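You operate a simulated robot arm through the tools that you are given. There is no shell and no other tool.

You run a simulated robot arm. Do the job below in one go: nothing can be reset, and whatever is moved stays where it is left.

TASK
Stir the paint to an even lilac, then brush a coat on the square board.
Fine: stick and brush end in the grey tray; leave the wide board.
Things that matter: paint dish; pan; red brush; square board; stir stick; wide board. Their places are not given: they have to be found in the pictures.

The check looks at the end state, three seconds after you hand in, the way a careful person would. Anything else that was tipped, shoved, dropped, spilled or broken makes it a failure.

THE ROBOT
A 6-joint arm with a two-finger parallel gripper, fixed in place. Base frame: the origin is at the foot of the arm, x ahead of it, y to its left, z up; the work surface is at about z = 0.77. Lengths are in m, angles in rad, forces in N, time in s.
With the tool pointing down near the work surface it reaches from about 0.16 to 0.74 m from the base axis. Its first joint turns from -2.897 to 2.897 rad. Payload 3.91 kg.
Tool frame: the origin (TCP) lies between the finger pads and is the grasp point; the fingertips stand 0.03 m ahead of it; z points along the fingers, y is the line along which they close. Largest opening 0.11 m; finger width 0.02, thickness 0.01; the body of the gripper, 0.048 by 0.112 m, starts 0.055 m behind the TCP.
Orientation is told as [roll, pitch, yaw] about the base's x, y, z axes, in that order, counted from this pose: with the fingers straight down and closing along the base's y, the tool's x points along the base's -x, its y along +y and its z along -z.

THE INTERFACE
- The arm moves only by the tool servo_tool. Its argument "series" is a list of rows, each an object of numbers (a shift or turn left out is 0, a gripper value left out holds the last): "x", "y", "z": the shift along the base's x, y, z in m; "wx", "wy", "wz": the turn, a rotation vector about the base's x, y, z in rad; "hand": the opening, from 0 (shut) to 1 (fully open). In form: [{"x": .., "y": .., "z": .., "wx": .., "wy": .., "wz": .., "hand": ..}, ...]. A call has 1 to 20 rows; each row shifts and turns the commanded pose from where the row before left it. Each row takes 0.2 s and may step no farther than 0.05 m and 0.15 rad from the row before; otherwise, or with a gripper value out of range, the whole call is refused. Where a pose cannot be reached the arm comes as near as it can. A force on the tool above 40 N (or 10 N above the force at the start of the call, whichever is more), or a blocked arm, ends the call early, and 0.2 s more pass. Each finger travels about 0.045 m/s and halts on what it meets, pressing with about 40 N; the grip force reading is that of the motor and also rises with nothing between the fingers. The clock runs only during rows and for 0.2 s after the last one: add rows that do not move to give the fingers time. It gives the time, the measured TCP pose, the force on the tool (base axes), the opening and the grip force at its end, in the units of the frame above (readings bear some noise), with the torque about the TCP (base axes, N m) and any sound that the robot's microphone picked up.
- Cameras (640 x 400 px; columns grow to the right, rows downward): "scene" is fixed at [0.2201, 0.5008, 1.3799]; the picture's right is [-0.91, -0.41, 0.00], its down [-0.21, 0.47, -0.86] and it looks along [0.35, -0.79, -0.51] (base axes); focal length 374 px, centre (320, 200). "wrist" rides on the gripper at [0.071, 0.022, -0.107] in the tool frame; the picture's right is [-0.29, 0.96, 0.00], its down [-0.76, -0.23, -0.61] and it looks along [-0.58, -0.18, 0.79] (tool axes); focal length 243 px, centre (320, 200).
- snapshot(camera): a new picture of that camera. The clock stands still meanwhile.
- lift_body(by): slides the trunk up (or, below 0, down) by that many m; the arm rides with it, the base frame stays. It gives what a move gives, with no picture.
- point_at(camera, pixels): for up to 12 pixels [column, row] of the newest picture of that camera ("zoom" is the newest enlarged one), the place [x, y, z] in the base frame of the surface seen there, good to about 0.002 m. The clock stands still meanwhile.
- inspect(camera, box): a new picture of the part [left, top, right, bottom] of that camera's present view, enlarged. The clock stands still meanwhile.
- finish_job(): hands the job in; it is judged then, once.

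Open the gripper and draw the arm clear of the work before you hand the job in, unless the task says otherwise.

The tools are called after ">>>" by a JSON object that holds its "op" and its "data". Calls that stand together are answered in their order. servo_tool: Moves the arm, as the interface text tells. Its arguments: {"type":"object","properties":{"series":{"type":"array","items":{"type":"object","properties":{"x":{"type":"number"},"y":{"type":"number"},"z":{"type":"number"},"wx":{"type":"number"},"wy":{"type":"number"},"wz":{"type":"number"},"hand":{"type":"number"}}}}},"required":["series"]} The other tools are called the same way: lift_body (by) slides the trunk up or down; snapshot (camera) takes a picture; point_at (camera, pixels) gives the place of the surface under pixels of a picture; inspect (camera, box) takes an enlarged picture of a part of a camera's view; finish_job () hands the job in.

At the start:

```text
clock: 0.0
tcp_pos: [0.4203, -0.2032, 1.1501]
tcp_rot: [0.001, 0.001, 0.002]
contact_force: [-0.1, -0.4, -0.1]
moment: [-0.01, 0.0, 0.0]
gripper_width: 0.1097
grip_force: 0.1
trunk travel left (down, up): [-0.525, 0.065]
```

scene: 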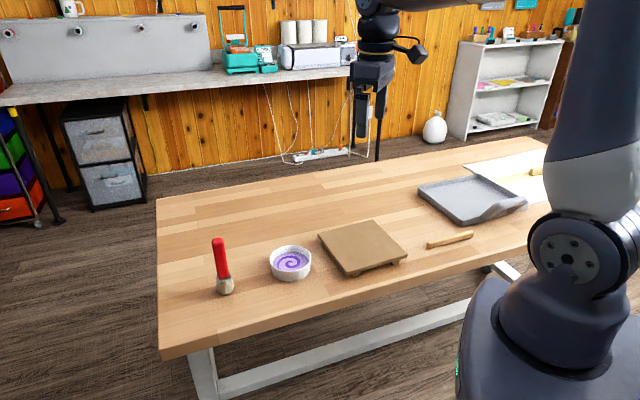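
wrist: 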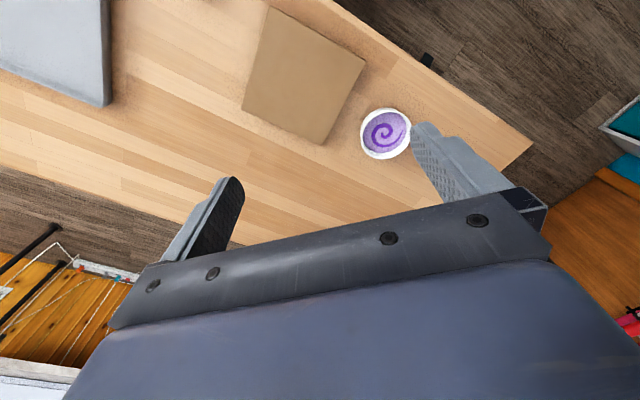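

The scene shows the red brush at (222,265), the paint dish at (291,262), a brown board at (362,247), a stick at (450,240), a grey tray at (472,198) and something pale behind it at (510,170). I'll enlarge these parts before measuring.

>>> {"op": "inspect", "data": {"camera": "scene", "box": [190, 200, 350, 300]}}

>>> {"op": "inspect", "data": {"camera": "scene", "box": [390, 130, 550, 260]}}

>>> {"op": "point_at", "data": {"camera": "scene", "pixels": [[222, 240], [215, 242], [225, 285], [229, 274], [291, 262], [290, 247], [290, 280], [270, 262], [312, 264], [427, 245], [472, 234], [450, 238]]}}

>>> {"op": "point_at", "data": {"camera": "scene", "pixels": [[318, 235], [376, 220], [407, 252], [349, 272], [418, 186], [478, 175], [527, 203], [460, 224], [470, 195], [480, 163], [535, 171], [520, 160]]}}

```text
4.00 times, centred on (270, 250) of scene
```

zoom: 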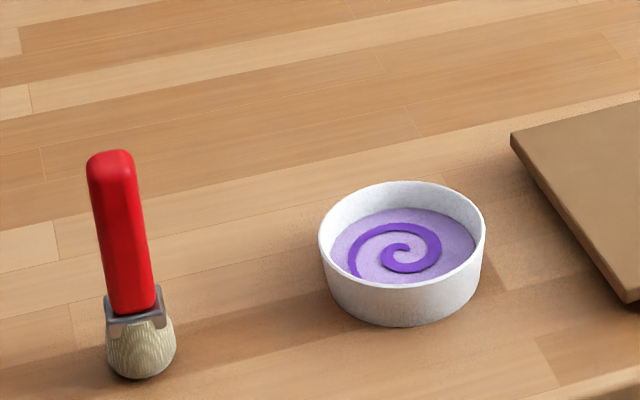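

```text
3.08 times, centred on (470, 195) of scene
```

zoom: 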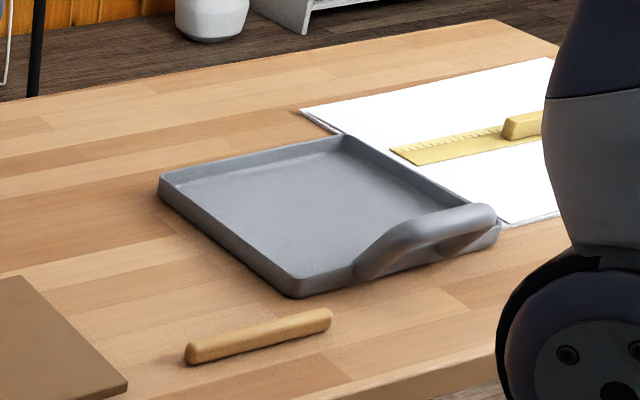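

```text
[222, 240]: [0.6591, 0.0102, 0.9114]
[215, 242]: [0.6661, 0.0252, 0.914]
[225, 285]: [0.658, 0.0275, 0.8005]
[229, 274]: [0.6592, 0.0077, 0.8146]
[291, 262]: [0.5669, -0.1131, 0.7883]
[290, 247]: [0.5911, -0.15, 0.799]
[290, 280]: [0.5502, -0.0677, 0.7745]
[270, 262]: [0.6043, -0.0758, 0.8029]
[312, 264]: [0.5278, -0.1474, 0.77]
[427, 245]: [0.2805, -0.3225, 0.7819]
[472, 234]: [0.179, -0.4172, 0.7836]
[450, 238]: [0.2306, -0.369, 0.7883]
```

```text
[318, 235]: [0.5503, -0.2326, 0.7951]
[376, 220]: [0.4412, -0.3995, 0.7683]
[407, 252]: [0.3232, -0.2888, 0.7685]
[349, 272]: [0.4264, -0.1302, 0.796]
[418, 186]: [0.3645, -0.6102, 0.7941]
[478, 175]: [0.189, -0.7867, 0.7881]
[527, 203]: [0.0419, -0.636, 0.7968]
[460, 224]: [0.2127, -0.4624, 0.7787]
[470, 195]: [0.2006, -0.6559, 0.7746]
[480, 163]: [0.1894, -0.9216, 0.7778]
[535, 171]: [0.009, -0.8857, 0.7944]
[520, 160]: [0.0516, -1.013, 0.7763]
```

The brush stands upright near (0.66, 0.02), the dish is near (0.565, -0.11), and the stick lies at (0.23, -0.37). I need to tell the square board from the wide one, so I'll measure the brown board in the wrist picture.

>>> {"op": "inspect", "data": {"camera": "wrist", "box": [200, 0, 440, 170]}}

>>> {"op": "point_at", "data": {"camera": "wrist", "pixels": [[269, 9], [363, 63], [319, 141], [244, 107], [100, 104], [108, 5], [385, 133], [360, 135], [410, 130], [385, 109], [385, 158], [530, 145]]}}

```text
2.35 times, centred on (320, 85) of wrist
```

zoom: 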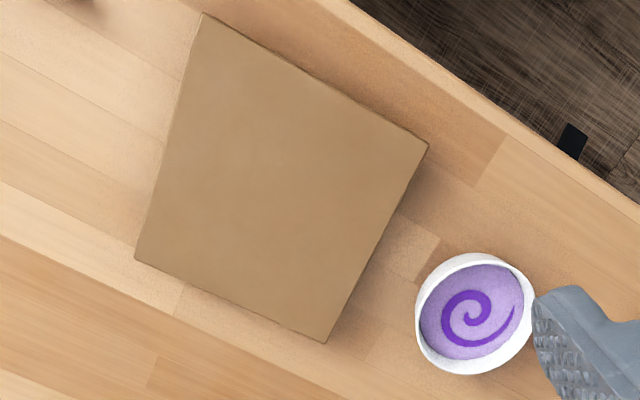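

```text
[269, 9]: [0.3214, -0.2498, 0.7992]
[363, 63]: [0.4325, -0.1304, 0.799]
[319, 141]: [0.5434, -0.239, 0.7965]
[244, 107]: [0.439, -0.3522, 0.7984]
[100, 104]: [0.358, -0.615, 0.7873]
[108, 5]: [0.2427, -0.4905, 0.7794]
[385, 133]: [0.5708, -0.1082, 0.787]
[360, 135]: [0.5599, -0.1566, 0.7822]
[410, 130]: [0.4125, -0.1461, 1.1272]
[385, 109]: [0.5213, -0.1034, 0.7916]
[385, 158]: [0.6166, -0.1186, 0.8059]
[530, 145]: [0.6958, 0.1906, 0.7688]
```

The brown board measures 0.16 × 0.16 with its top at z≈0.799, so it is the square board. I'll move over the stick area and look around for the wide board and anything else in the way.

>>> {"op": "servo_tool", "data": {"series": [{"x": -0.04, "y": -0.03, "wz": 0.1}, {"x": -0.04, "y": -0.03, "wz": 0.1}, {"x": -0.04, "y": -0.03, "wz": 0.1}, {"x": -0.04, "y": -0.03, "wz": 0.1}, {"y": -0.02, "wz": 0.1}, {"z": -0.03, "wz": 0.1}, {"z": -0.03, "wz": 0.1}, {"wz": 0.05}, {}]}}

>>> {"op": "snapshot", "data": {"camera": "wrist"}}

>>> {"op": "snapshot", "data": {"camera": "scene"}}

```text
clock: 2.0
tcp_pos: [0.261, -0.341, 1.0915]
tcp_rot: [-0.001, 0.001, 0.753]
contact_force: [0.2, 0.2, 1.1]
moment: [0.02, -0.03, 0.01]
gripper_width: 0.1099
grip_force: 0.0
trunk travel left (down, up): [-0.525, 0.065]
```

```text
taken
```

wrist: 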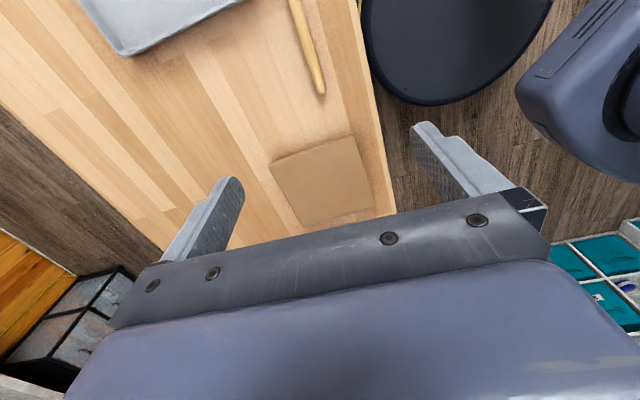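

```text
taken
```

scene: 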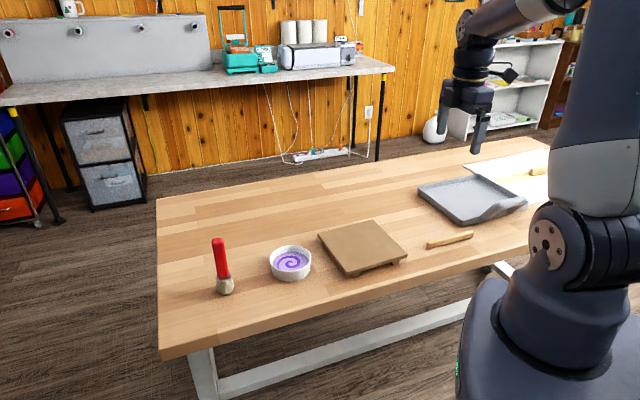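

In the wrist view the stick runs from about (320,92) up past (295,0). I'll measure it and the tray edges here.

>>> {"op": "point_at", "data": {"camera": "wrist", "pixels": [[320, 90], [310, 50], [306, 50], [313, 50], [296, 4], [125, 52], [85, 5], [230, 3], [130, 20]]}}

>>> {"op": "inspect", "data": {"camera": "scene", "box": [410, 215, 490, 265]}}

>>> {"op": "point_at", "data": {"camera": "zoom", "pixels": [[135, 225], [150, 240], [490, 140], [310, 195], [310, 175], [310, 210], [500, 150]]}}

```text
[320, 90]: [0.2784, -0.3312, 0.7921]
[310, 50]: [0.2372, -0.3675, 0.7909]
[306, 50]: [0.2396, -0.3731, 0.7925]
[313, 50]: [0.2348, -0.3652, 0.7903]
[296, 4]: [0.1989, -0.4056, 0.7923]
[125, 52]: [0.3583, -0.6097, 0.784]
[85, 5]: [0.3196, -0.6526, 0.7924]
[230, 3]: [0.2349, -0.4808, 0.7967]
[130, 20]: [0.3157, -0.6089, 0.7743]
```

```text
8.00 times, centred on (450, 240) of scene
```

zoom: 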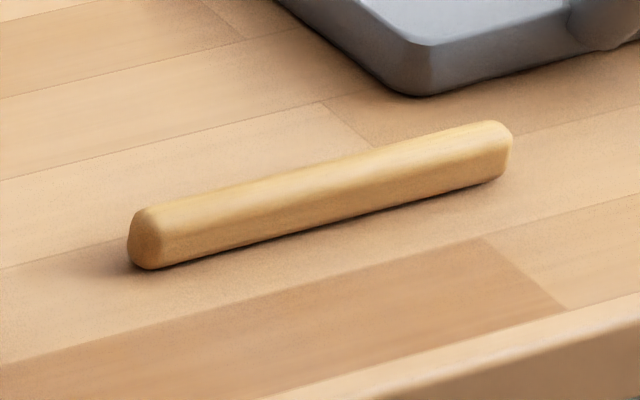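

```text
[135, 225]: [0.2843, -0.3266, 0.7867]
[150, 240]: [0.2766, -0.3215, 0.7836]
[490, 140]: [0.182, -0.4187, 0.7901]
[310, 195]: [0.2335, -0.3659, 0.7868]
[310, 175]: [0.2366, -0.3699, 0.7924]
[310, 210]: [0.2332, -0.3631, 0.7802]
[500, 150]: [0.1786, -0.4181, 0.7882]
```

The stick is about 0.14 long and 0.022 thick, running from (0.282,-0.326) to (0.179,-0.420) with its top at z=0.792. I'll go down over a point 0.03 from its board-side end, stopping with the fingertips just above the table.

>>> {"op": "servo_tool", "data": {"series": [{"x": -0.001, "y": -0.005, "z": -0.04, "wz": -0.01, "hand": 0.6}, {"z": -0.04}, {"z": -0.04}, {"z": -0.04}, {"z": -0.04}, {"z": -0.03}, {"z": -0.02}, {"z": -0.01}, {}]}}

>>> {"op": "snapshot", "data": {"camera": "wrist"}}

>>> {"op": "inspect", "data": {"camera": "scene", "box": [390, 165, 550, 265]}}

```text
clock: 4.0
tcp_pos: [0.2601, -0.3477, 0.8317]
tcp_rot: [-0.001, 0.002, 0.74]
contact_force: [-0.1, 0.6, 0.1]
moment: [0.01, 0.04, -0.05]
gripper_width: 0.0659
grip_force: 0.1
trunk travel left (down, up): [-0.525, 0.065]
```

```text
taken
```

wrist: 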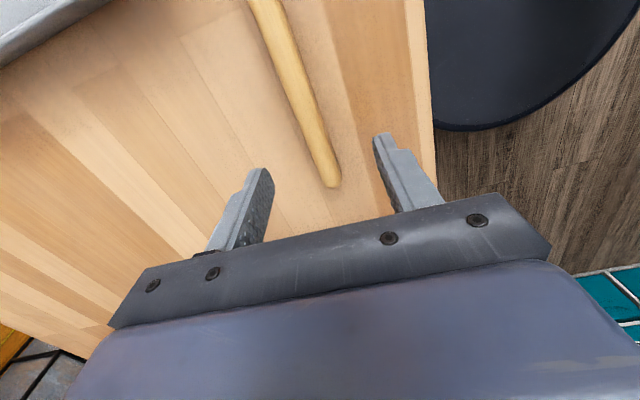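

```text
4.00 times, centred on (470, 215) of scene
```

zoom: 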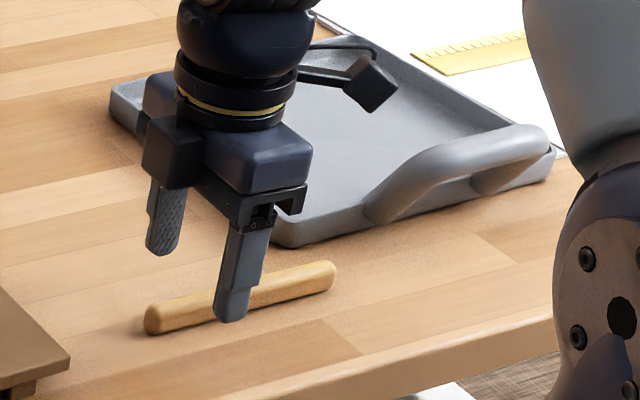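

The fingers straddle the stick, whose end is at (335,183) between the fingertips. I'll go down the last 0.027 m and close.

>>> {"op": "servo_tool", "data": {"series": [{"z": -0.015}, {"z": -0.012}, {}, {"hand": 0.1}, {}, {}, {}, {}, {}]}}

>>> {"op": "snapshot", "data": {"camera": "wrist"}}

>>> {"op": "inspect", "data": {"camera": "scene", "box": [390, 165, 550, 265]}}

```text
clock: 6.0
tcp_pos: [0.2585, -0.3465, 0.8059]
tcp_rot: [-0.001, 0.001, 0.74]
contact_force: [-0.9, -0.6, 0.4]
moment: [-0.05, 0.04, 0.04]
gripper_width: 0.0134
grip_force: 40.0
trunk travel left (down, up): [-0.525, 0.065]
```

```text
taken
```

wrist: 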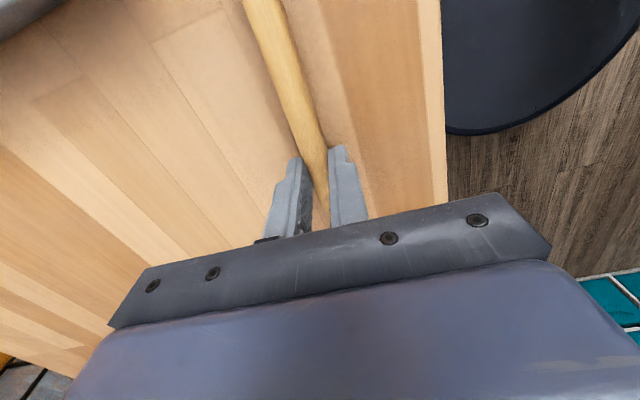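

```text
4.00 times, centred on (470, 215) of scene
```

zoom: 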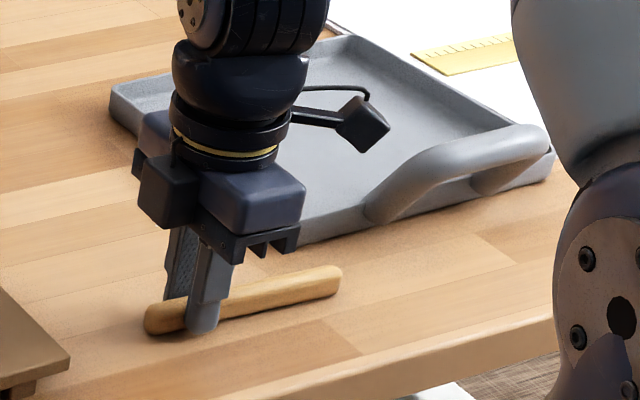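

The stick is gripped at 13 mm with 40 N. I'll lift it straight up, then measure the dish rim from the scene camera.

>>> {"op": "servo_tool", "data": {"series": [{"z": 0.02, "hand": 0.0}, {"z": 0.04}, {"z": 0.05}, {"z": 0.05}, {"z": 0.04}, {}]}}

>>> {"op": "snapshot", "data": {"camera": "wrist"}}

>>> {"op": "inspect", "data": {"camera": "scene", "box": [259, 237, 323, 289]}}

>>> {"op": "point_at", "data": {"camera": "zoom", "pixels": [[320, 250], [320, 92], [320, 98], [315, 410], [315, 345], [122, 245], [518, 255], [235, 120], [420, 120], [430, 400], [180, 370], [160, 250]]}}

```text
clock: 7.4
tcp_pos: [0.2579, -0.3436, 1.0061]
tcp_rot: [0.001, 0.0, 0.74]
contact_force: [0.7, 0.0, 0.6]
moment: [-0.01, 0.0, -0.02]
gripper_width: 0.013
grip_force: 39.6
trunk travel left (down, up): [-0.525, 0.065]
```

```text
taken
```

wrist: 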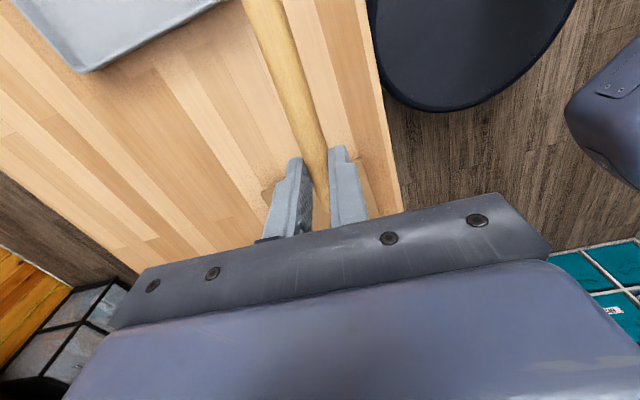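

```text
7.69 times, centred on (291, 263) of scene
```

zoom: 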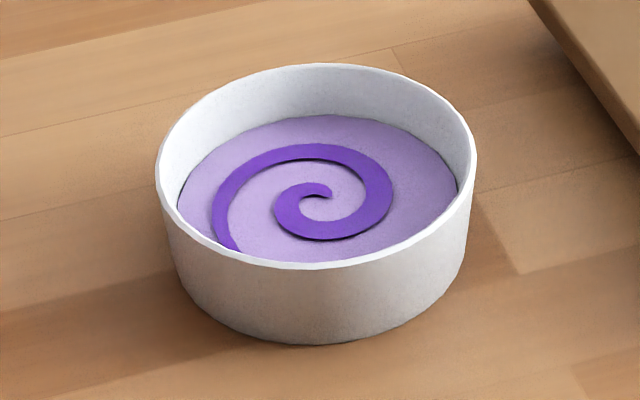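

```text
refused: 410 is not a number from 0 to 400
```

The stick came up cleanly. In the zoomed dish the rim spans columns 156–476 and rows 64–268, so I'll measure the rim and paint there.

>>> {"op": "point_at", "data": {"camera": "zoom", "pixels": [[316, 66], [159, 165], [473, 165], [316, 266], [200, 238], [430, 238], [205, 95], [425, 92], [316, 190], [200, 200], [435, 200], [316, 125]]}}

```text
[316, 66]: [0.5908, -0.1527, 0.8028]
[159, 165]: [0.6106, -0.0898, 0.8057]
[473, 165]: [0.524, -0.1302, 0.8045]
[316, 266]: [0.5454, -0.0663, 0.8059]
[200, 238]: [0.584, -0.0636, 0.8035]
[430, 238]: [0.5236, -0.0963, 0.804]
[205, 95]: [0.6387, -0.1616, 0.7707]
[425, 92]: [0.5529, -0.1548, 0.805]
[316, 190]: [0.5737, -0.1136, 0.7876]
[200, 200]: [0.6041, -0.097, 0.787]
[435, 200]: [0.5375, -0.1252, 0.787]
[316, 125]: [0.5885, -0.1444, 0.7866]
```

The dish centre is about (0.568,-0.110), outer radius 0.048, rim z 0.805, paint z 0.787. I'll carry the stick high to above the dish, turning so it lies along the arm's direction, then tilt by 60° so the free end points down.

>>> {"op": "servo_tool", "data": {"series": [{"z": 0.04}, {"x": 0.0371, "y": 0.0254, "wz": -0.1033}, {"x": 0.0371, "y": 0.0254, "wz": -0.1033}, {"x": 0.0371, "y": 0.0254, "wz": -0.1033}, {"x": 0.0371, "y": 0.0254, "wz": -0.1033}, {"x": 0.0371, "y": 0.0254, "wz": -0.1033}, {"x": 0.0371, "y": 0.0254, "wz": -0.1033}, {"x": 0.0371, "y": 0.0254, "wz": -0.1033}, {"x": 0.0371, "y": 0.0254, "wz": -0.1033}, {"x": 0.0371, "y": 0.0254, "wz": -0.1033}, {}, {"wx": -0.0247, "wy": -0.1286}, {"wx": -0.0247, "wy": -0.1286}, {"wx": -0.0247, "wy": -0.1286}, {"wx": -0.0247, "wy": -0.1286}, {"wx": -0.0247, "wy": -0.1286}, {"wx": -0.0247, "wy": -0.1286}, {"wx": -0.0247, "wy": -0.1286}, {"wx": -0.0247, "wy": -0.1286}, {}]}}

>>> {"op": "snapshot", "data": {"camera": "wrist"}}

>>> {"op": "snapshot", "data": {"camera": "scene"}}

```text
clock: 11.6
tcp_pos: [0.5921, -0.1228, 1.0429]
tcp_rot: [-0.021, -0.973, -0.188]
contact_force: [-0.1, -0.2, 0.0]
moment: [-0.02, 0.01, 0.0]
gripper_width: 0.0131
grip_force: 40.3
out of reach, approached as far as the arm can: row 18
trunk travel left (down, up): [-0.525, 0.065]
```

```text
taken
```

wrist: 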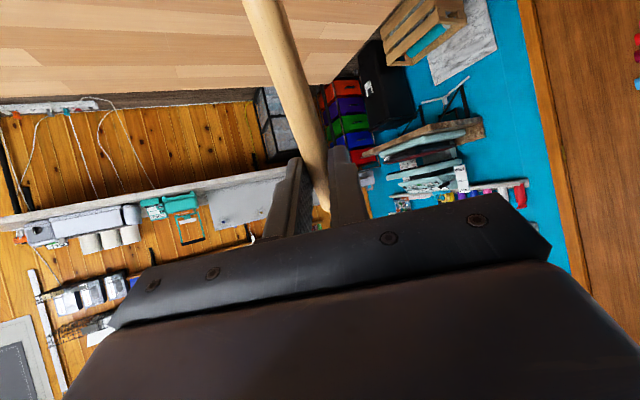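

```text
taken
```

scene: 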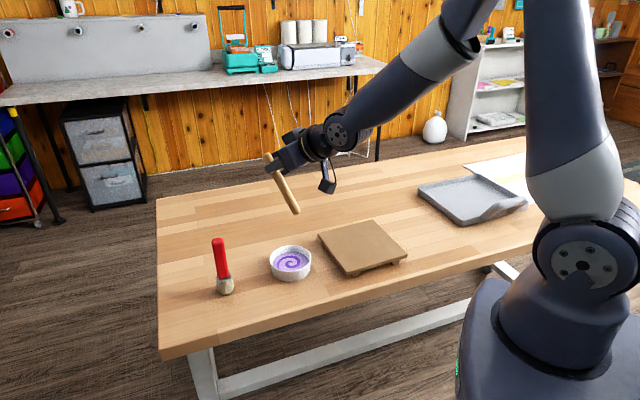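

The tilt stopped at 0.973 rad because of reach, with the stick tip at about (297,211) in the scene. I'll check the tip position, then lower the trunk by 0.1 so the forearm lies flatter; the tip should stay about 0.03 above the rim.

>>> {"op": "inspect", "data": {"camera": "scene", "box": [240, 130, 368, 210]}}

>>> {"op": "point_at", "data": {"camera": "scene", "pixels": [[296, 212], [294, 209], [290, 203], [286, 193], [268, 156]]}}

>>> {"op": "lift_body", "data": {"by": -0.06}}

```text
5.00 times, centred on (304, 170) of scene
```

zoom: 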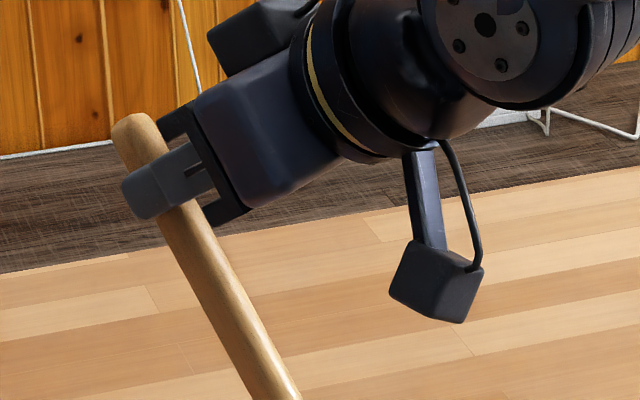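

```text
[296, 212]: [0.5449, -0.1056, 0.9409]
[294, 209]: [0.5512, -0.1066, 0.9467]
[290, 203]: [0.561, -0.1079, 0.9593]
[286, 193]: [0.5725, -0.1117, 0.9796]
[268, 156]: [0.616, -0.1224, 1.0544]
```

```text
clock: 12.6
tcp_pos: [0.5913, -0.1222, 0.9832]
tcp_rot: [-0.021, -0.969, -0.188]
contact_force: [-0.1, 0.3, 0.1]
moment: [-0.06, -0.01, 0.01]
gripper_width: 0.0133
grip_force: 40.1
trunk travel left (down, up): [-0.465, 0.125]
```

The trunk is down 0.06 with the pose kept. I'll servo up 0.1, lower the trunk again, then finish the tilt.

>>> {"op": "servo_tool", "data": {"series": [{"z": 0.04}, {"z": 0.04}, {"z": 0.04}, {}]}}

>>> {"op": "lift_body", "data": {"by": -0.14}}

>>> {"op": "servo_tool", "data": {"series": [{"wx": -0.014, "wy": -0.072}, {}]}}

>>> {"op": "snapshot", "data": {"camera": "scene"}}

```text
clock: 13.6
tcp_pos: [0.5911, -0.1252, 1.0887]
tcp_rot: [-0.022, -0.972, -0.189]
contact_force: [0.4, -0.7, -0.6]
moment: [-0.03, 0.0, 0.0]
gripper_width: 0.0133
grip_force: 39.8
out of reach, approached as far as the arm can: row 2
trunk travel left (down, up): [-0.465, 0.125]
```

```text
clock: 15.3
tcp_pos: [0.5913, -0.1264, 0.9483]
tcp_rot: [-0.021, -0.971, -0.19]
contact_force: [0.4, -0.1, -0.8]
moment: [0.01, 0.0, 0.01]
gripper_width: 0.0135
grip_force: 40.2
trunk travel left (down, up): [-0.325, 0.265]
```

```text
clock: 15.9
tcp_pos: [0.5924, -0.1255, 0.9486]
tcp_rot: [-0.017, -1.03, -0.188]
contact_force: [0.0, -0.1, 0.7]
moment: [0.0, -0.02, -0.02]
gripper_width: 0.0133
grip_force: 39.8
trunk travel left (down, up): [-0.325, 0.265]
```

```text
taken
```

scene: 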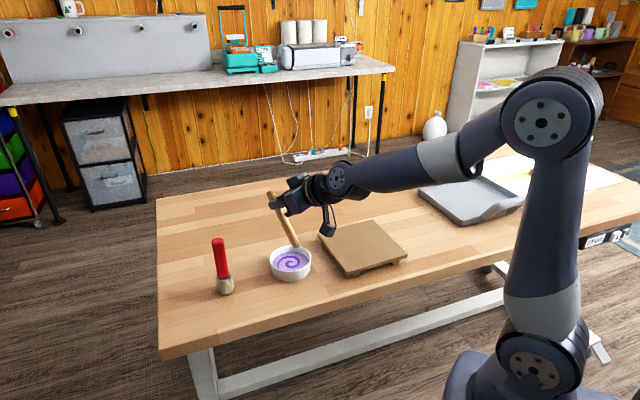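

The tilt is now 1.03 rad and the stick points down at the dish. I'll locate the tip precisely in an enlarged picture.

>>> {"op": "inspect", "data": {"camera": "scene", "box": [250, 180, 346, 290]}}

>>> {"op": "snapshot", "data": {"camera": "wrist"}}

```text
3.64 times, centred on (298, 235) of scene
```

zoom: 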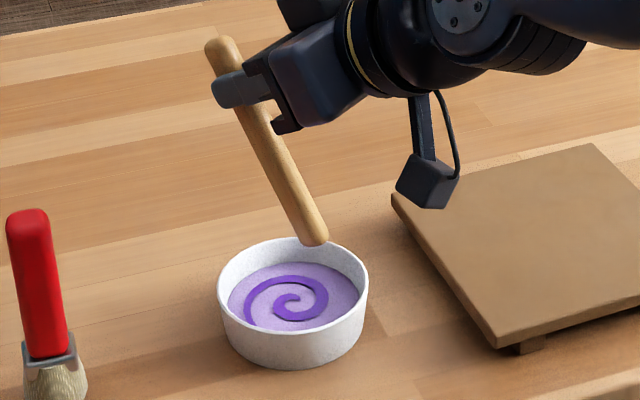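

```text
taken
```

wrist: 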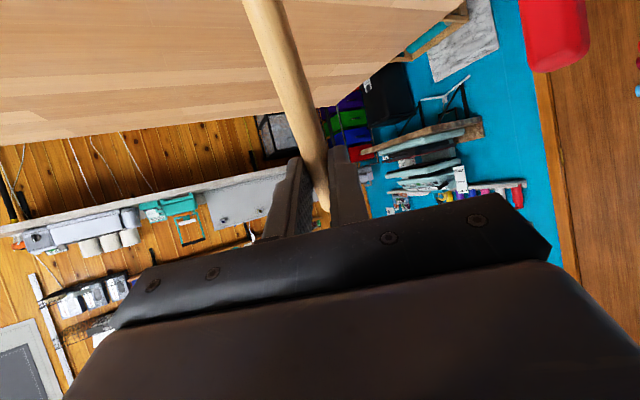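

>>> {"op": "point_at", "data": {"camera": "zoom", "pixels": [[315, 241], [308, 230], [300, 238], [326, 234], [320, 222], [290, 190], [225, 50], [425, 200], [430, 180]]}}

```text
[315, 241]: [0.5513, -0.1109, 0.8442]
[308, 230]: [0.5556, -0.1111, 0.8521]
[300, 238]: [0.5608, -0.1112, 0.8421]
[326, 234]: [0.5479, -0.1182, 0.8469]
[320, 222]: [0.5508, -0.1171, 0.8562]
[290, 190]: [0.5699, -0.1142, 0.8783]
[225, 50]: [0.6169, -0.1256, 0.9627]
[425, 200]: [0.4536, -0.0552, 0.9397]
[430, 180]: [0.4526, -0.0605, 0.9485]
```

The tip's lowest point is at about (0.557,-0.118,0.839), which agrees with my tool geometry. I'll shift 0.011 in +y to centre it and lower the stick gently into the paint, stopping just above the dish floor.

>>> {"op": "servo_tool", "data": {"series": [{"y": 0.011}, {}, {"z": -0.015}, {"z": -0.015}, {"z": -0.01}, {"z": -0.01}, {"z": -0.007}, {}]}}

>>> {"op": "inspect", "data": {"camera": "scene", "box": [250, 220, 346, 290]}}

```text
clock: 17.7
tcp_pos: [0.5917, -0.1203, 0.9011]
tcp_rot: [-0.022, -1.044, -0.188]
contact_force: [0.2, -0.3, 0.1]
moment: [0.02, 0.04, -0.01]
gripper_width: 0.0134
grip_force: 40.2
out of reach, approached as far as the arm can: row 1, 3
trunk travel left (down, up): [-0.325, 0.265]
```

```text
5.71 times, centred on (298, 255) of scene
```

zoom: 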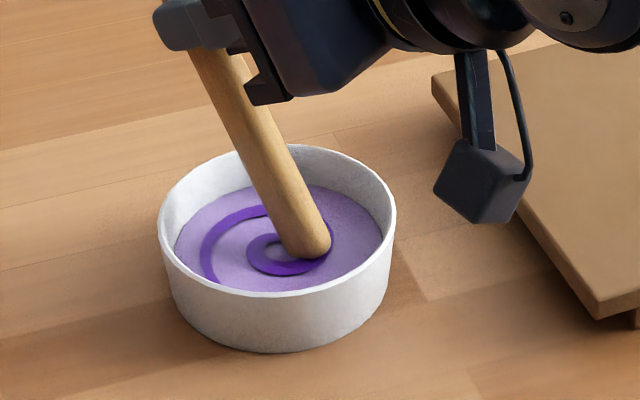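

The stick is now inside the dish with the lowest point at about 0.79, but y came up 6 mm short. I'll correct y and see how well the arm follows before going deeper.

>>> {"op": "servo_tool", "data": {"series": [{"y": 0.003}, {"y": 0.003}, {}]}}

```text
clock: 18.5
tcp_pos: [0.5893, -0.114, 0.9012]
tcp_rot: [-0.022, -1.044, -0.19]
contact_force: [0.6, 0.1, 0.2]
moment: [-0.01, -0.02, -0.01]
gripper_width: 0.0132
grip_force: 40.1
trunk travel left (down, up): [-0.325, 0.265]
```

The arm follows well, now at (0.589,-0.114). I'll go 0.010 deeper and begin a slow small circle of about 0.012 radius.

>>> {"op": "servo_tool", "data": {"series": [{"x": 0.002, "z": -0.005}, {"z": -0.005}, {}, {"x": 0.006}, {"x": 0.006}, {"x": -0.0035, "y": 0.0085}, {"x": -0.0085, "y": 0.0035}, {"x": -0.0085, "y": -0.0035}, {"x": -0.0035, "y": -0.0085}, {"x": 0.0035, "y": -0.0085}, {"x": 0.0085, "y": -0.0035}, {"x": 0.0085, "y": 0.0035}, {"x": 0.0035, "y": 0.0085}, {}]}}

>>> {"op": "inspect", "data": {"camera": "scene", "box": [250, 220, 346, 290]}}

```text
clock: 21.5
tcp_pos: [0.6057, -0.1153, 0.8904]
tcp_rot: [-0.021, -1.045, -0.189]
contact_force: [0.5, -0.2, 0.1]
moment: [0.0, 0.02, 0.01]
gripper_width: 0.0132
grip_force: 39.8
trunk travel left (down, up): [-0.325, 0.265]
```

```text
5.71 times, centred on (298, 255) of scene
```

zoom: 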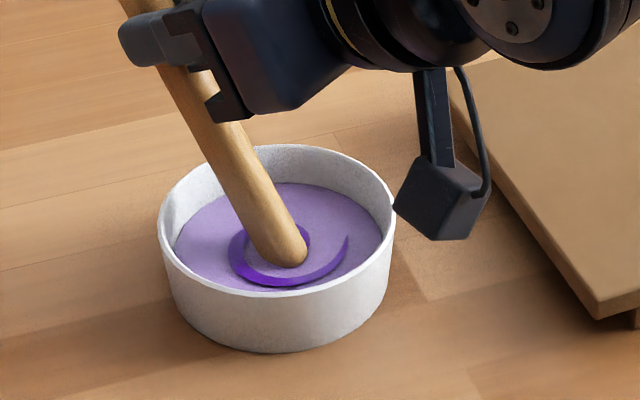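

The swirl is fading after one loop and no force or sound is reported. I'll go on with two more loops at the same pace, watching for contact.

>>> {"op": "servo_tool", "data": {"series": [{"x": -0.0035, "y": 0.0085}, {"x": -0.0085, "y": 0.0035}, {"x": -0.0085, "y": -0.0035}, {"x": -0.0035, "y": -0.0085}, {"x": 0.0035, "y": -0.0085}, {"x": 0.0085, "y": -0.0035}, {"x": 0.0085, "y": 0.0035}, {"x": 0.0035, "y": 0.0085}, {"x": -0.0035, "y": 0.0085}, {"x": -0.0085, "y": 0.0035}, {"x": -0.0085, "y": -0.0035}, {"x": -0.0035, "y": -0.0085}, {"x": 0.0035, "y": -0.0085}, {"x": 0.0085, "y": -0.0035}, {"x": 0.0085, "y": 0.0035}, {"x": 0.0035, "y": 0.0085}]}}

>>> {"op": "inspect", "data": {"camera": "scene", "box": [250, 220, 346, 290]}}

```text
clock: 24.9
tcp_pos: [0.6049, -0.1165, 0.8907]
tcp_rot: [-0.021, -1.044, -0.19]
contact_force: [0.4, -0.2, 0.0]
moment: [-0.01, -0.03, 0.0]
gripper_width: 0.0134
grip_force: 39.7
trunk travel left (down, up): [-0.325, 0.265]
```

```text
5.71 times, centred on (298, 255) of scene
```

zoom: 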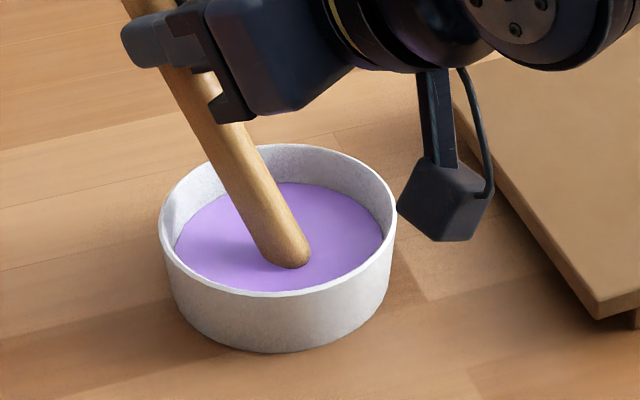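

The paint now looks an even lilac around the stick. I'll do two more loops for certainty, return to the dish centre and raise the stick slowly out, holding it over the dish so it drains.

>>> {"op": "servo_tool", "data": {"series": [{"x": -0.0035, "y": 0.0085}, {"x": -0.0085, "y": 0.0035}, {"x": -0.0085, "y": -0.0035}, {"x": -0.0035, "y": -0.0085}, {"x": 0.0035, "y": -0.0085}, {"x": 0.0085, "y": -0.0035}, {"x": 0.0085, "y": 0.0035}, {"x": 0.0035, "y": 0.0085}, {"x": -0.0035, "y": 0.0085}, {"x": -0.0085, "y": 0.0035}, {"x": -0.0085, "y": -0.0035}, {"x": -0.0035, "y": -0.0085}, {"x": 0.0035, "y": -0.0085}, {"x": 0.0085, "y": -0.0035}, {"x": 0.0085, "y": 0.0035}, {"x": 0.0035, "y": 0.0085}]}}

>>> {"op": "servo_tool", "data": {"series": [{"x": -0.006}, {"x": -0.006}, {}, {"z": 0.005}, {"z": 0.01}, {"z": 0.01}, {"z": 0.01}, {"z": 0.01}, {}, {}, {}, {}, {}, {}, {}]}}

>>> {"op": "inspect", "data": {"camera": "scene", "box": [250, 200, 346, 290]}}

```text
clock: 28.3
tcp_pos: [0.6049, -0.1161, 0.8907]
tcp_rot: [-0.022, -1.044, -0.189]
contact_force: [0.1, 0.0, -0.1]
moment: [0.01, -0.05, -0.01]
gripper_width: 0.0133
grip_force: 40.3
trunk travel left (down, up): [-0.325, 0.265]
```

```text
clock: 31.5
tcp_pos: [0.5947, -0.1157, 0.9346]
tcp_rot: [-0.023, -1.043, -0.19]
contact_force: [0.0, -0.1, 0.1]
moment: [0.0, 0.01, 0.04]
gripper_width: 0.0134
grip_force: 40.4
trunk travel left (down, up): [-0.325, 0.265]
```

```text
4.44 times, centred on (298, 245) of scene
```

zoom: 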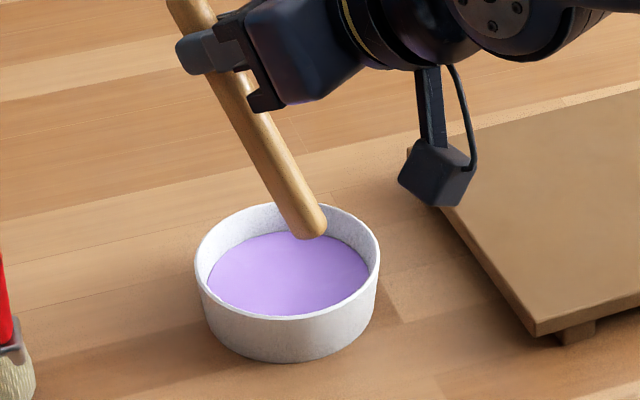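

The paint is even lilac with no swirl left, and the stick is clear of it. I'll raise the trunk by 0.2, then untilt the stick back to horizontal high above the table.

>>> {"op": "lift_body", "data": {"by": 0.2}}

>>> {"op": "servo_tool", "data": {"series": [{"wx": 0.0247, "wy": 0.1286}, {"wx": 0.0247, "wy": 0.1286}, {"wx": 0.0247, "wy": 0.1286}, {"wx": 0.0247, "wy": 0.1286}, {"wx": 0.0247, "wy": 0.1286}, {"wx": 0.0247, "wy": 0.1286}, {"wx": 0.0247, "wy": 0.1286}, {"wx": 0.0247, "wy": 0.1286}, {}, {}]}}

>>> {"op": "snapshot", "data": {"camera": "scene"}}

>>> {"op": "snapshot", "data": {"camera": "wrist"}}

```text
clock: 33.6
tcp_pos: [0.5948, -0.1166, 1.1347]
tcp_rot: [-0.023, -1.044, -0.187]
contact_force: [-1.0, 0.3, -0.5]
moment: [0.01, -0.01, 0.0]
gripper_width: 0.0131
grip_force: 39.8
trunk travel left (down, up): [-0.525, 0.065]
```

```text
clock: 35.8
tcp_pos: [0.5934, -0.1164, 1.1349]
tcp_rot: [-0.022, 0.004, -0.19]
contact_force: [-0.3, -0.6, 0.1]
moment: [-0.01, -0.01, -0.02]
gripper_width: 0.0134
grip_force: 39.8
trunk travel left (down, up): [-0.525, 0.065]
```

```text
taken
```

scene: 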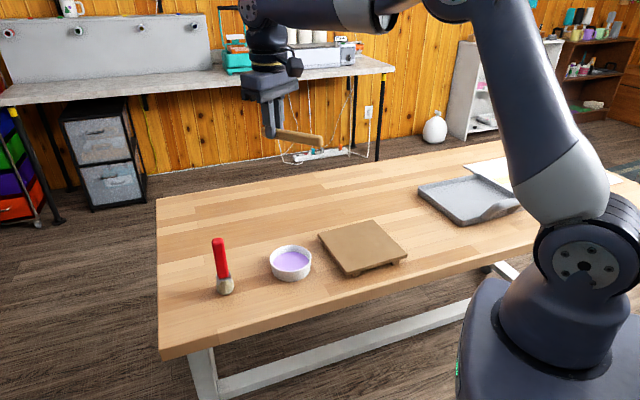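

```text
taken
```

wrist: 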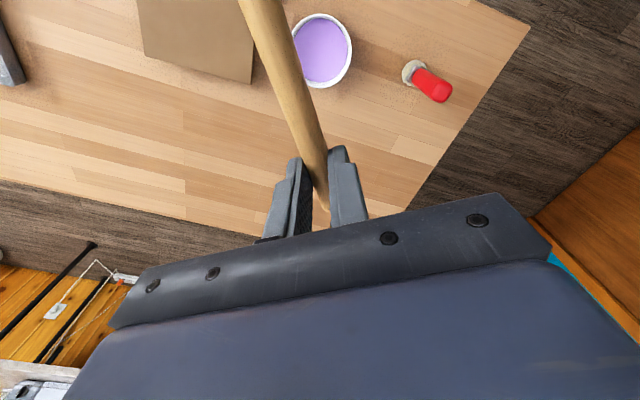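

The dish is even lilac in both views and the stick is level again. I'll measure the tray in an enlarged picture before carrying the stick over.

>>> {"op": "inspect", "data": {"camera": "scene", "box": [410, 165, 522, 235]}}

>>> {"op": "point_at", "data": {"camera": "zoom", "pixels": [[50, 125], [350, 62], [280, 325], [300, 200], [200, 120], [350, 90], [290, 290], [480, 250], [420, 270], [380, 305], [530, 235], [560, 270]]}}

```text
5.71 times, centred on (466, 200) of scene
```

zoom: 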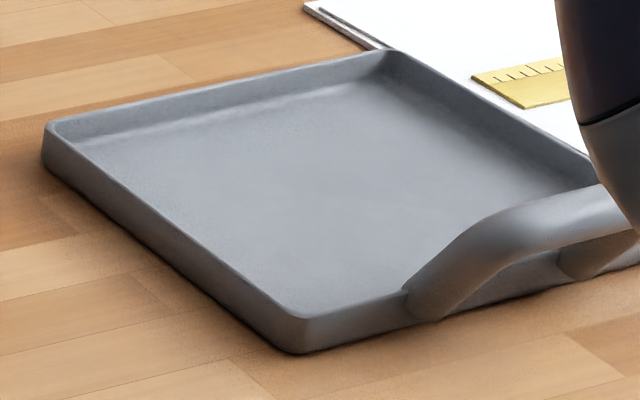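

```text
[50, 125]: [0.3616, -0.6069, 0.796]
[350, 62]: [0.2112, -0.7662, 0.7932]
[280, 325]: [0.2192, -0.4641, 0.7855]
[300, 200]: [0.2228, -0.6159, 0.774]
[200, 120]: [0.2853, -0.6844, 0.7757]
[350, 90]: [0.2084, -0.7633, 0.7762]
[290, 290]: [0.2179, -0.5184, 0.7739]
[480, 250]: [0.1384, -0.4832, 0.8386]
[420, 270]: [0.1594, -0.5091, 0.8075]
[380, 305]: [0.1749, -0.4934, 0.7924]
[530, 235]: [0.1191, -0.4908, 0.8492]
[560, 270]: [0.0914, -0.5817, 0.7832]
```

The tray runs from corner (0.362,-0.607) to about (0.042,-0.636), its floor is at z 0.774 and its handle arcs outward on the side near the base. I'll carry the stick to the far half of the tray and turn it parallel to the long side.

>>> {"op": "servo_tool", "data": {"series": [{"x": -0.025, "y": -0.0399, "wz": 0.0762}, {"x": -0.025, "y": -0.0399, "wz": 0.0762}, {"x": -0.025, "y": -0.0399, "wz": 0.0762}, {"x": -0.025, "y": -0.0399, "wz": 0.0762}, {"x": -0.025, "y": -0.0399, "wz": 0.0762}, {"x": -0.025, "y": -0.0399, "wz": 0.0762}, {"x": -0.025, "y": -0.0399, "wz": 0.0762}, {"x": -0.025, "y": -0.0399, "wz": 0.0762}, {"x": -0.025, "y": -0.0399, "wz": 0.0762}, {"x": -0.025, "y": -0.0399, "wz": 0.0762}, {"x": -0.025, "y": -0.0399, "wz": 0.0762}, {"x": -0.025, "y": -0.0399, "wz": 0.0762}, {"x": -0.025, "y": -0.0399, "wz": 0.0762}, {}, {"z": -0.04}, {"z": -0.04}, {"z": -0.04}, {"z": -0.04}, {}]}}

>>> {"op": "snapshot", "data": {"camera": "scene"}}

>>> {"op": "snapshot", "data": {"camera": "wrist"}}

```text
clock: 39.8
tcp_pos: [0.2749, -0.6215, 0.9745]
tcp_rot: [-0.022, 0.004, 0.804]
contact_force: [0.3, 0.6, 0.1]
moment: [0.0, 0.02, -0.01]
gripper_width: 0.0135
grip_force: 39.8
out of reach, approached as far as the arm can: row 13
trunk travel left (down, up): [-0.525, 0.065]
```

```text
taken
```

scene: 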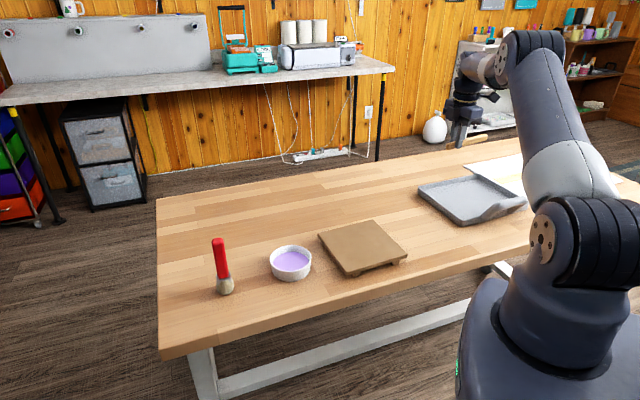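

```text
taken
```

wrist: 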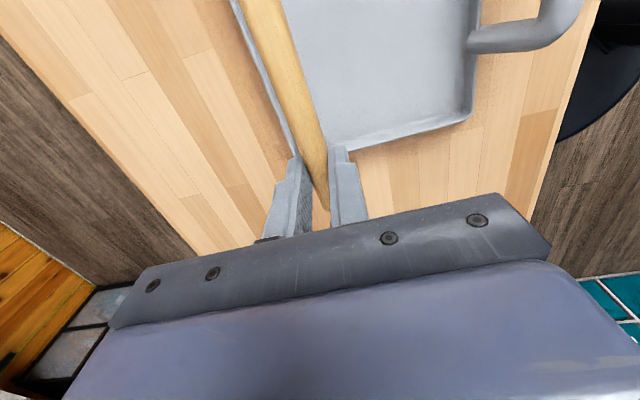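

The stick hangs above the tray at (0.275,-0.622), slightly short of the goal because of reach at height. I'll shift inward by (-0.02,-0.012) while going down to z 0.87.

>>> {"op": "servo_tool", "data": {"series": [{"x": -0.01, "y": -0.006, "z": -0.03}, {"x": -0.01, "y": -0.006, "z": -0.03}, {"z": -0.025}, {"z": -0.02}, {}]}}

>>> {"op": "inspect", "data": {"camera": "scene", "box": [410, 135, 538, 235]}}

>>> {"op": "snapshot", "data": {"camera": "wrist"}}

```text
clock: 41.0
tcp_pos: [0.2549, -0.635, 0.8696]
tcp_rot: [-0.02, 0.002, 0.803]
contact_force: [0.9, 0.4, -0.4]
moment: [-0.02, 0.01, 0.01]
gripper_width: 0.0133
grip_force: 40.3
trunk travel left (down, up): [-0.525, 0.065]
```

```text
4.00 times, centred on (474, 185) of scene
```

zoom: 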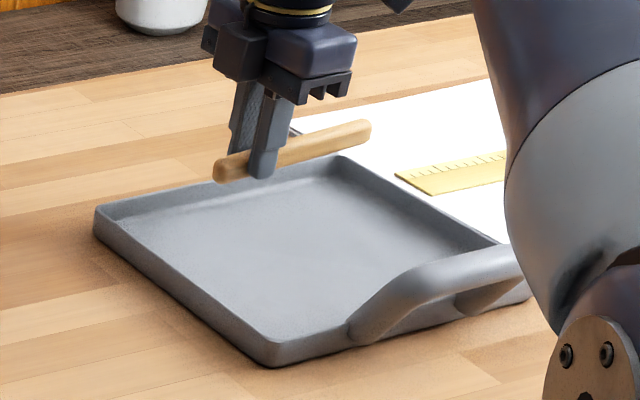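

```text
taken
```

wrist: 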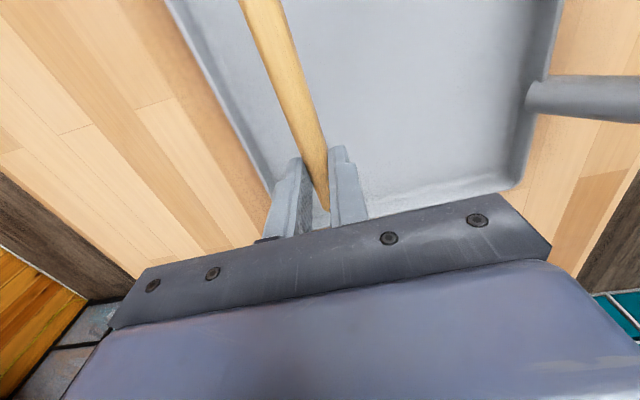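

The stick is inside the tray outline and parallel to its long side. I'll lower it to just above the tray floor.

>>> {"op": "servo_tool", "data": {"series": [{"z": -0.02}, {"z": -0.015}, {"z": -0.012}, {"z": -0.006}, {}, {}]}}

>>> {"op": "inspect", "data": {"camera": "scene", "box": [410, 135, 538, 235]}}

```text
clock: 42.4
tcp_pos: [0.2537, -0.6349, 0.8164]
tcp_rot: [-0.022, 0.002, 0.802]
contact_force: [-0.6, 0.7, -0.2]
moment: [0.01, 0.02, 0.03]
gripper_width: 0.0132
grip_force: 39.9
trunk travel left (down, up): [-0.525, 0.065]
```

```text
4.00 times, centred on (474, 185) of scene
```

zoom: 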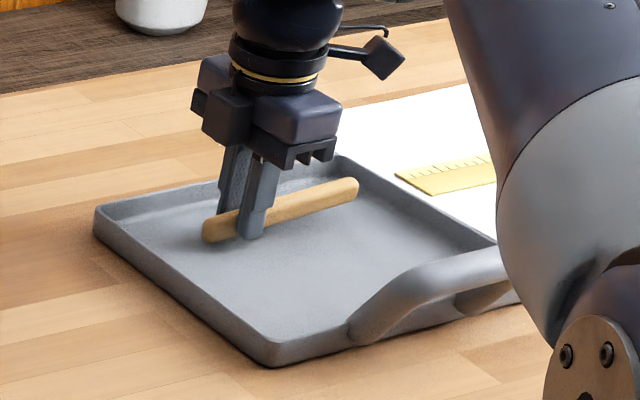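

No contact is felt yet at z 0.816, so the stick is a few mm above the floor. I'll lower it 4 mm more and open the fingers a little.

>>> {"op": "servo_tool", "data": {"series": [{"z": -0.002}, {"z": -0.002}, {}, {"hand": 0.15}, {"hand": 0.2}, {"hand": 0.35}, {}, {}, {}]}}

>>> {"op": "inspect", "data": {"camera": "scene", "box": [410, 135, 538, 235]}}

>>> {"op": "snapshot", "data": {"camera": "wrist"}}

```text
clock: 44.4
tcp_pos: [0.2546, -0.634, 0.8108]
tcp_rot: [-0.022, 0.003, 0.804]
contact_force: [-0.7, 0.4, 0.1]
moment: [-0.02, -0.02, 0.01]
gripper_width: 0.0386
grip_force: 0.2
trunk travel left (down, up): [-0.525, 0.065]
```

```text
4.00 times, centred on (474, 185) of scene
```

zoom: 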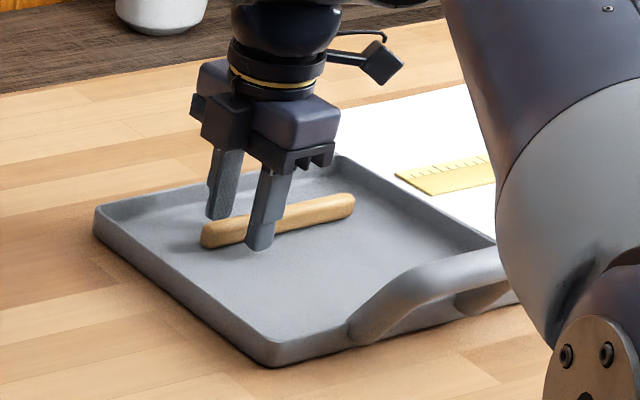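

```text
taken
```

wrist: 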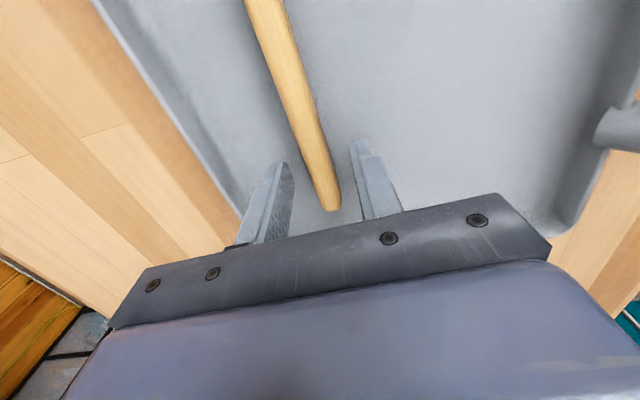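

The stick lies flat in the tray and the fingers are free of it. I'll rise straight up and then measure the brush.

>>> {"op": "servo_tool", "data": {"series": [{"z": 0.02}, {"z": 0.04}, {"z": 0.04}, {"z": 0.04}, {"z": 0.04}, {"z": 0.04}, {"z": 0.03}, {}]}}

>>> {"op": "inspect", "data": {"camera": "scene", "box": [190, 230, 254, 300]}}

```text
clock: 46.2
tcp_pos: [0.2554, -0.6336, 1.0614]
tcp_rot: [-0.021, 0.003, 0.801]
contact_force: [0.4, -0.2, 0.0]
moment: [0.02, 0.0, 0.0]
gripper_width: 0.0383
grip_force: 0.1
trunk travel left (down, up): [-0.525, 0.065]
```

```text
5.71 times, centred on (222, 265) of scene
```

zoom: 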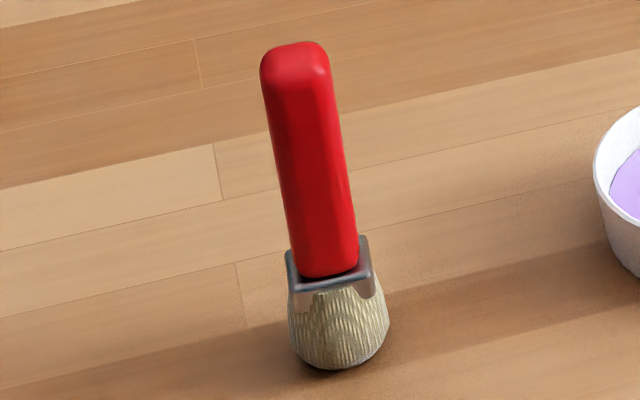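

>>> {"op": "point_at", "data": {"camera": "zoom", "pixels": [[295, 60], [300, 90], [270, 110], [325, 110], [300, 200], [318, 270], [345, 220], [325, 275], [300, 330], [340, 350], [375, 320], [340, 300]]}}

>>> {"op": "inspect", "data": {"camera": "scene", "box": [206, 232, 238, 260]}}

>>> {"op": "point_at", "data": {"camera": "zoom", "pixels": [[170, 130], [240, 120], [310, 125], [200, 200], [300, 200], [250, 160], [200, 300], [330, 300]]}}

```text
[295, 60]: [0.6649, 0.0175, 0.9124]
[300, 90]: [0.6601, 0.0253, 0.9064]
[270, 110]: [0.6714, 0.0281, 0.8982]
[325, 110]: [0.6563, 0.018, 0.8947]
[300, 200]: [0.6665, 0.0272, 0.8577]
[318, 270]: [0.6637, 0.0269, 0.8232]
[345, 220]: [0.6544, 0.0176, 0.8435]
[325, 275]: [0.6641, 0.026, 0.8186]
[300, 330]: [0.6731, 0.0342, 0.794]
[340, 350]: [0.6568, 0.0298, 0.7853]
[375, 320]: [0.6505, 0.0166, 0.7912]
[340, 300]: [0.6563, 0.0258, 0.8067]
```

```text
14.29 times, centred on (222, 246) of scene
```

zoom: 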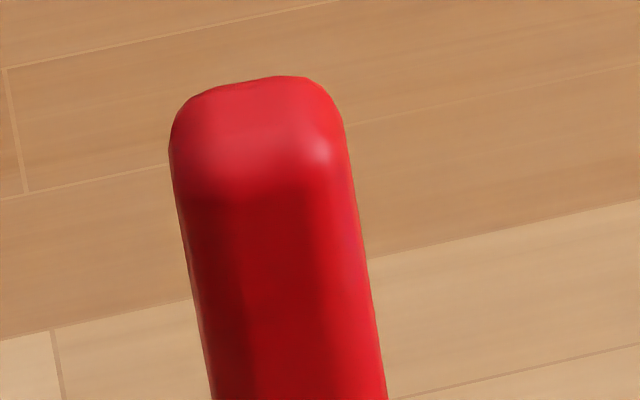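

```text
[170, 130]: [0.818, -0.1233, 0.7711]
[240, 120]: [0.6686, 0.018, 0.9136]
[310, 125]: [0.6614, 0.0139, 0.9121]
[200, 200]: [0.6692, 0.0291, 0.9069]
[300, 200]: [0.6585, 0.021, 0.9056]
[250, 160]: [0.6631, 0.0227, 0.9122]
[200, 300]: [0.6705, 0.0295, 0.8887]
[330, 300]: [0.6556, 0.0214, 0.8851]
```

The brush handle is about 0.02 wide and centred near (0.665,0.016), with its top at z 0.914 and the bristles on the table. I'll fly to a look-out short of it with the fingers open.

>>> {"op": "servo_tool", "data": {"series": [{"x": 0.0212, "y": 0.0394, "wz": -0.05, "hand": 0.7}, {"x": 0.0212, "y": 0.0394, "wz": -0.05}, {"x": 0.0212, "y": 0.0394, "wz": -0.05}, {"x": 0.0212, "y": 0.0394, "wz": -0.05}, {"x": 0.0212, "y": 0.0394, "wz": -0.05}, {"x": 0.0212, "y": 0.0394, "wz": -0.05}, {"x": 0.0212, "y": 0.0394, "wz": -0.05}, {"x": 0.0212, "y": 0.0394, "wz": -0.05}, {"x": 0.0212, "y": 0.0394, "wz": -0.05}, {"x": 0.0212, "y": 0.0394, "wz": -0.05}, {"x": 0.0212, "y": 0.0394, "wz": -0.05}, {"x": 0.0212, "y": 0.0394, "wz": -0.05}, {"x": 0.0212, "y": 0.0394, "wz": -0.05}, {"x": 0.0212, "y": 0.0394, "wz": -0.05}, {"x": 0.0212, "y": 0.0394, "wz": -0.05}, {"x": 0.0212, "y": 0.0394, "wz": -0.05}, {}, {}]}}

>>> {"op": "snapshot", "data": {"camera": "wrist"}}

>>> {"op": "snapshot", "data": {"camera": "scene"}}

```text
clock: 50.0
tcp_pos: [0.5953, -0.0018, 1.063]
tcp_rot: [-0.022, 0.005, 0.004]
contact_force: [0.6, 0.8, 0.1]
moment: [-0.04, -0.01, 0.01]
gripper_width: 0.0772
grip_force: 0.1
trunk travel left (down, up): [-0.525, 0.065]
```

```text
taken
```

wrist: 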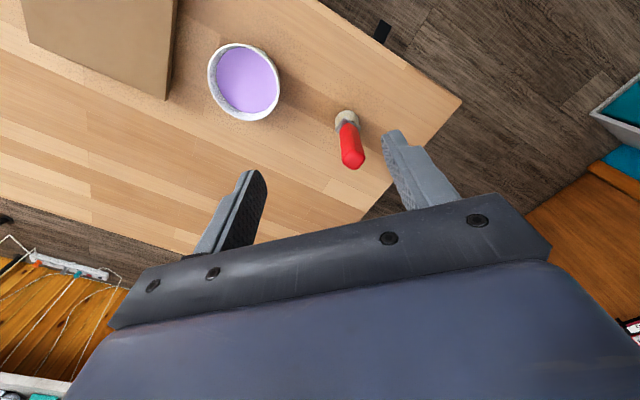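

```text
taken
```

scene: 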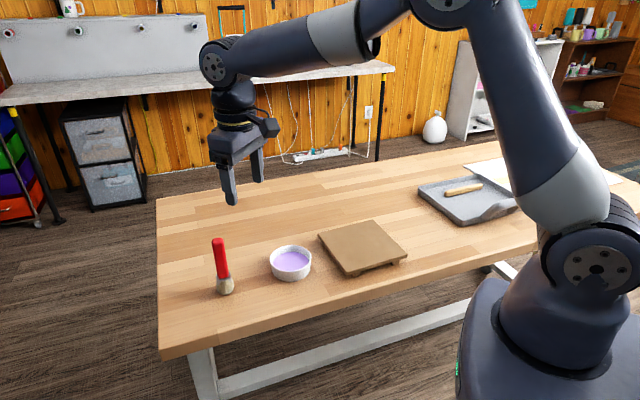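

The wrist view shows the brush handle top at about (352,160) and its bristles at (346,116). I'll zoom in to see the handle's cross-section and measure it.

>>> {"op": "inspect", "data": {"camera": "wrist", "box": [310, 95, 400, 180]}}

>>> {"op": "point_at", "data": {"camera": "wrist", "pixels": [[352, 160], [345, 160], [359, 158], [352, 166], [350, 150], [352, 140], [347, 112], [340, 120]]}}

```text
4.71 times, centred on (355, 138) of wrist
```

zoom: 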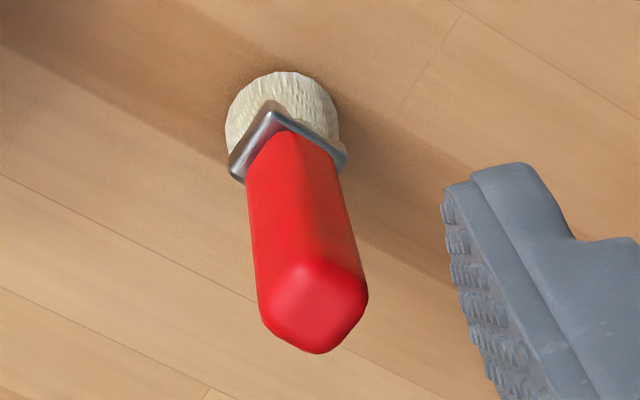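

```text
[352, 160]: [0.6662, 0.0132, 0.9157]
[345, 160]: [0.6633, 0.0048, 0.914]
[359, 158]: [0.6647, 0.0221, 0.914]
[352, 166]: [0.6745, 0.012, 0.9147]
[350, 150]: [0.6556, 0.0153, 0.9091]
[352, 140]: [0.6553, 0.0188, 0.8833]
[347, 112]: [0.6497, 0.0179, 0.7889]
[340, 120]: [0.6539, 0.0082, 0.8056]
```

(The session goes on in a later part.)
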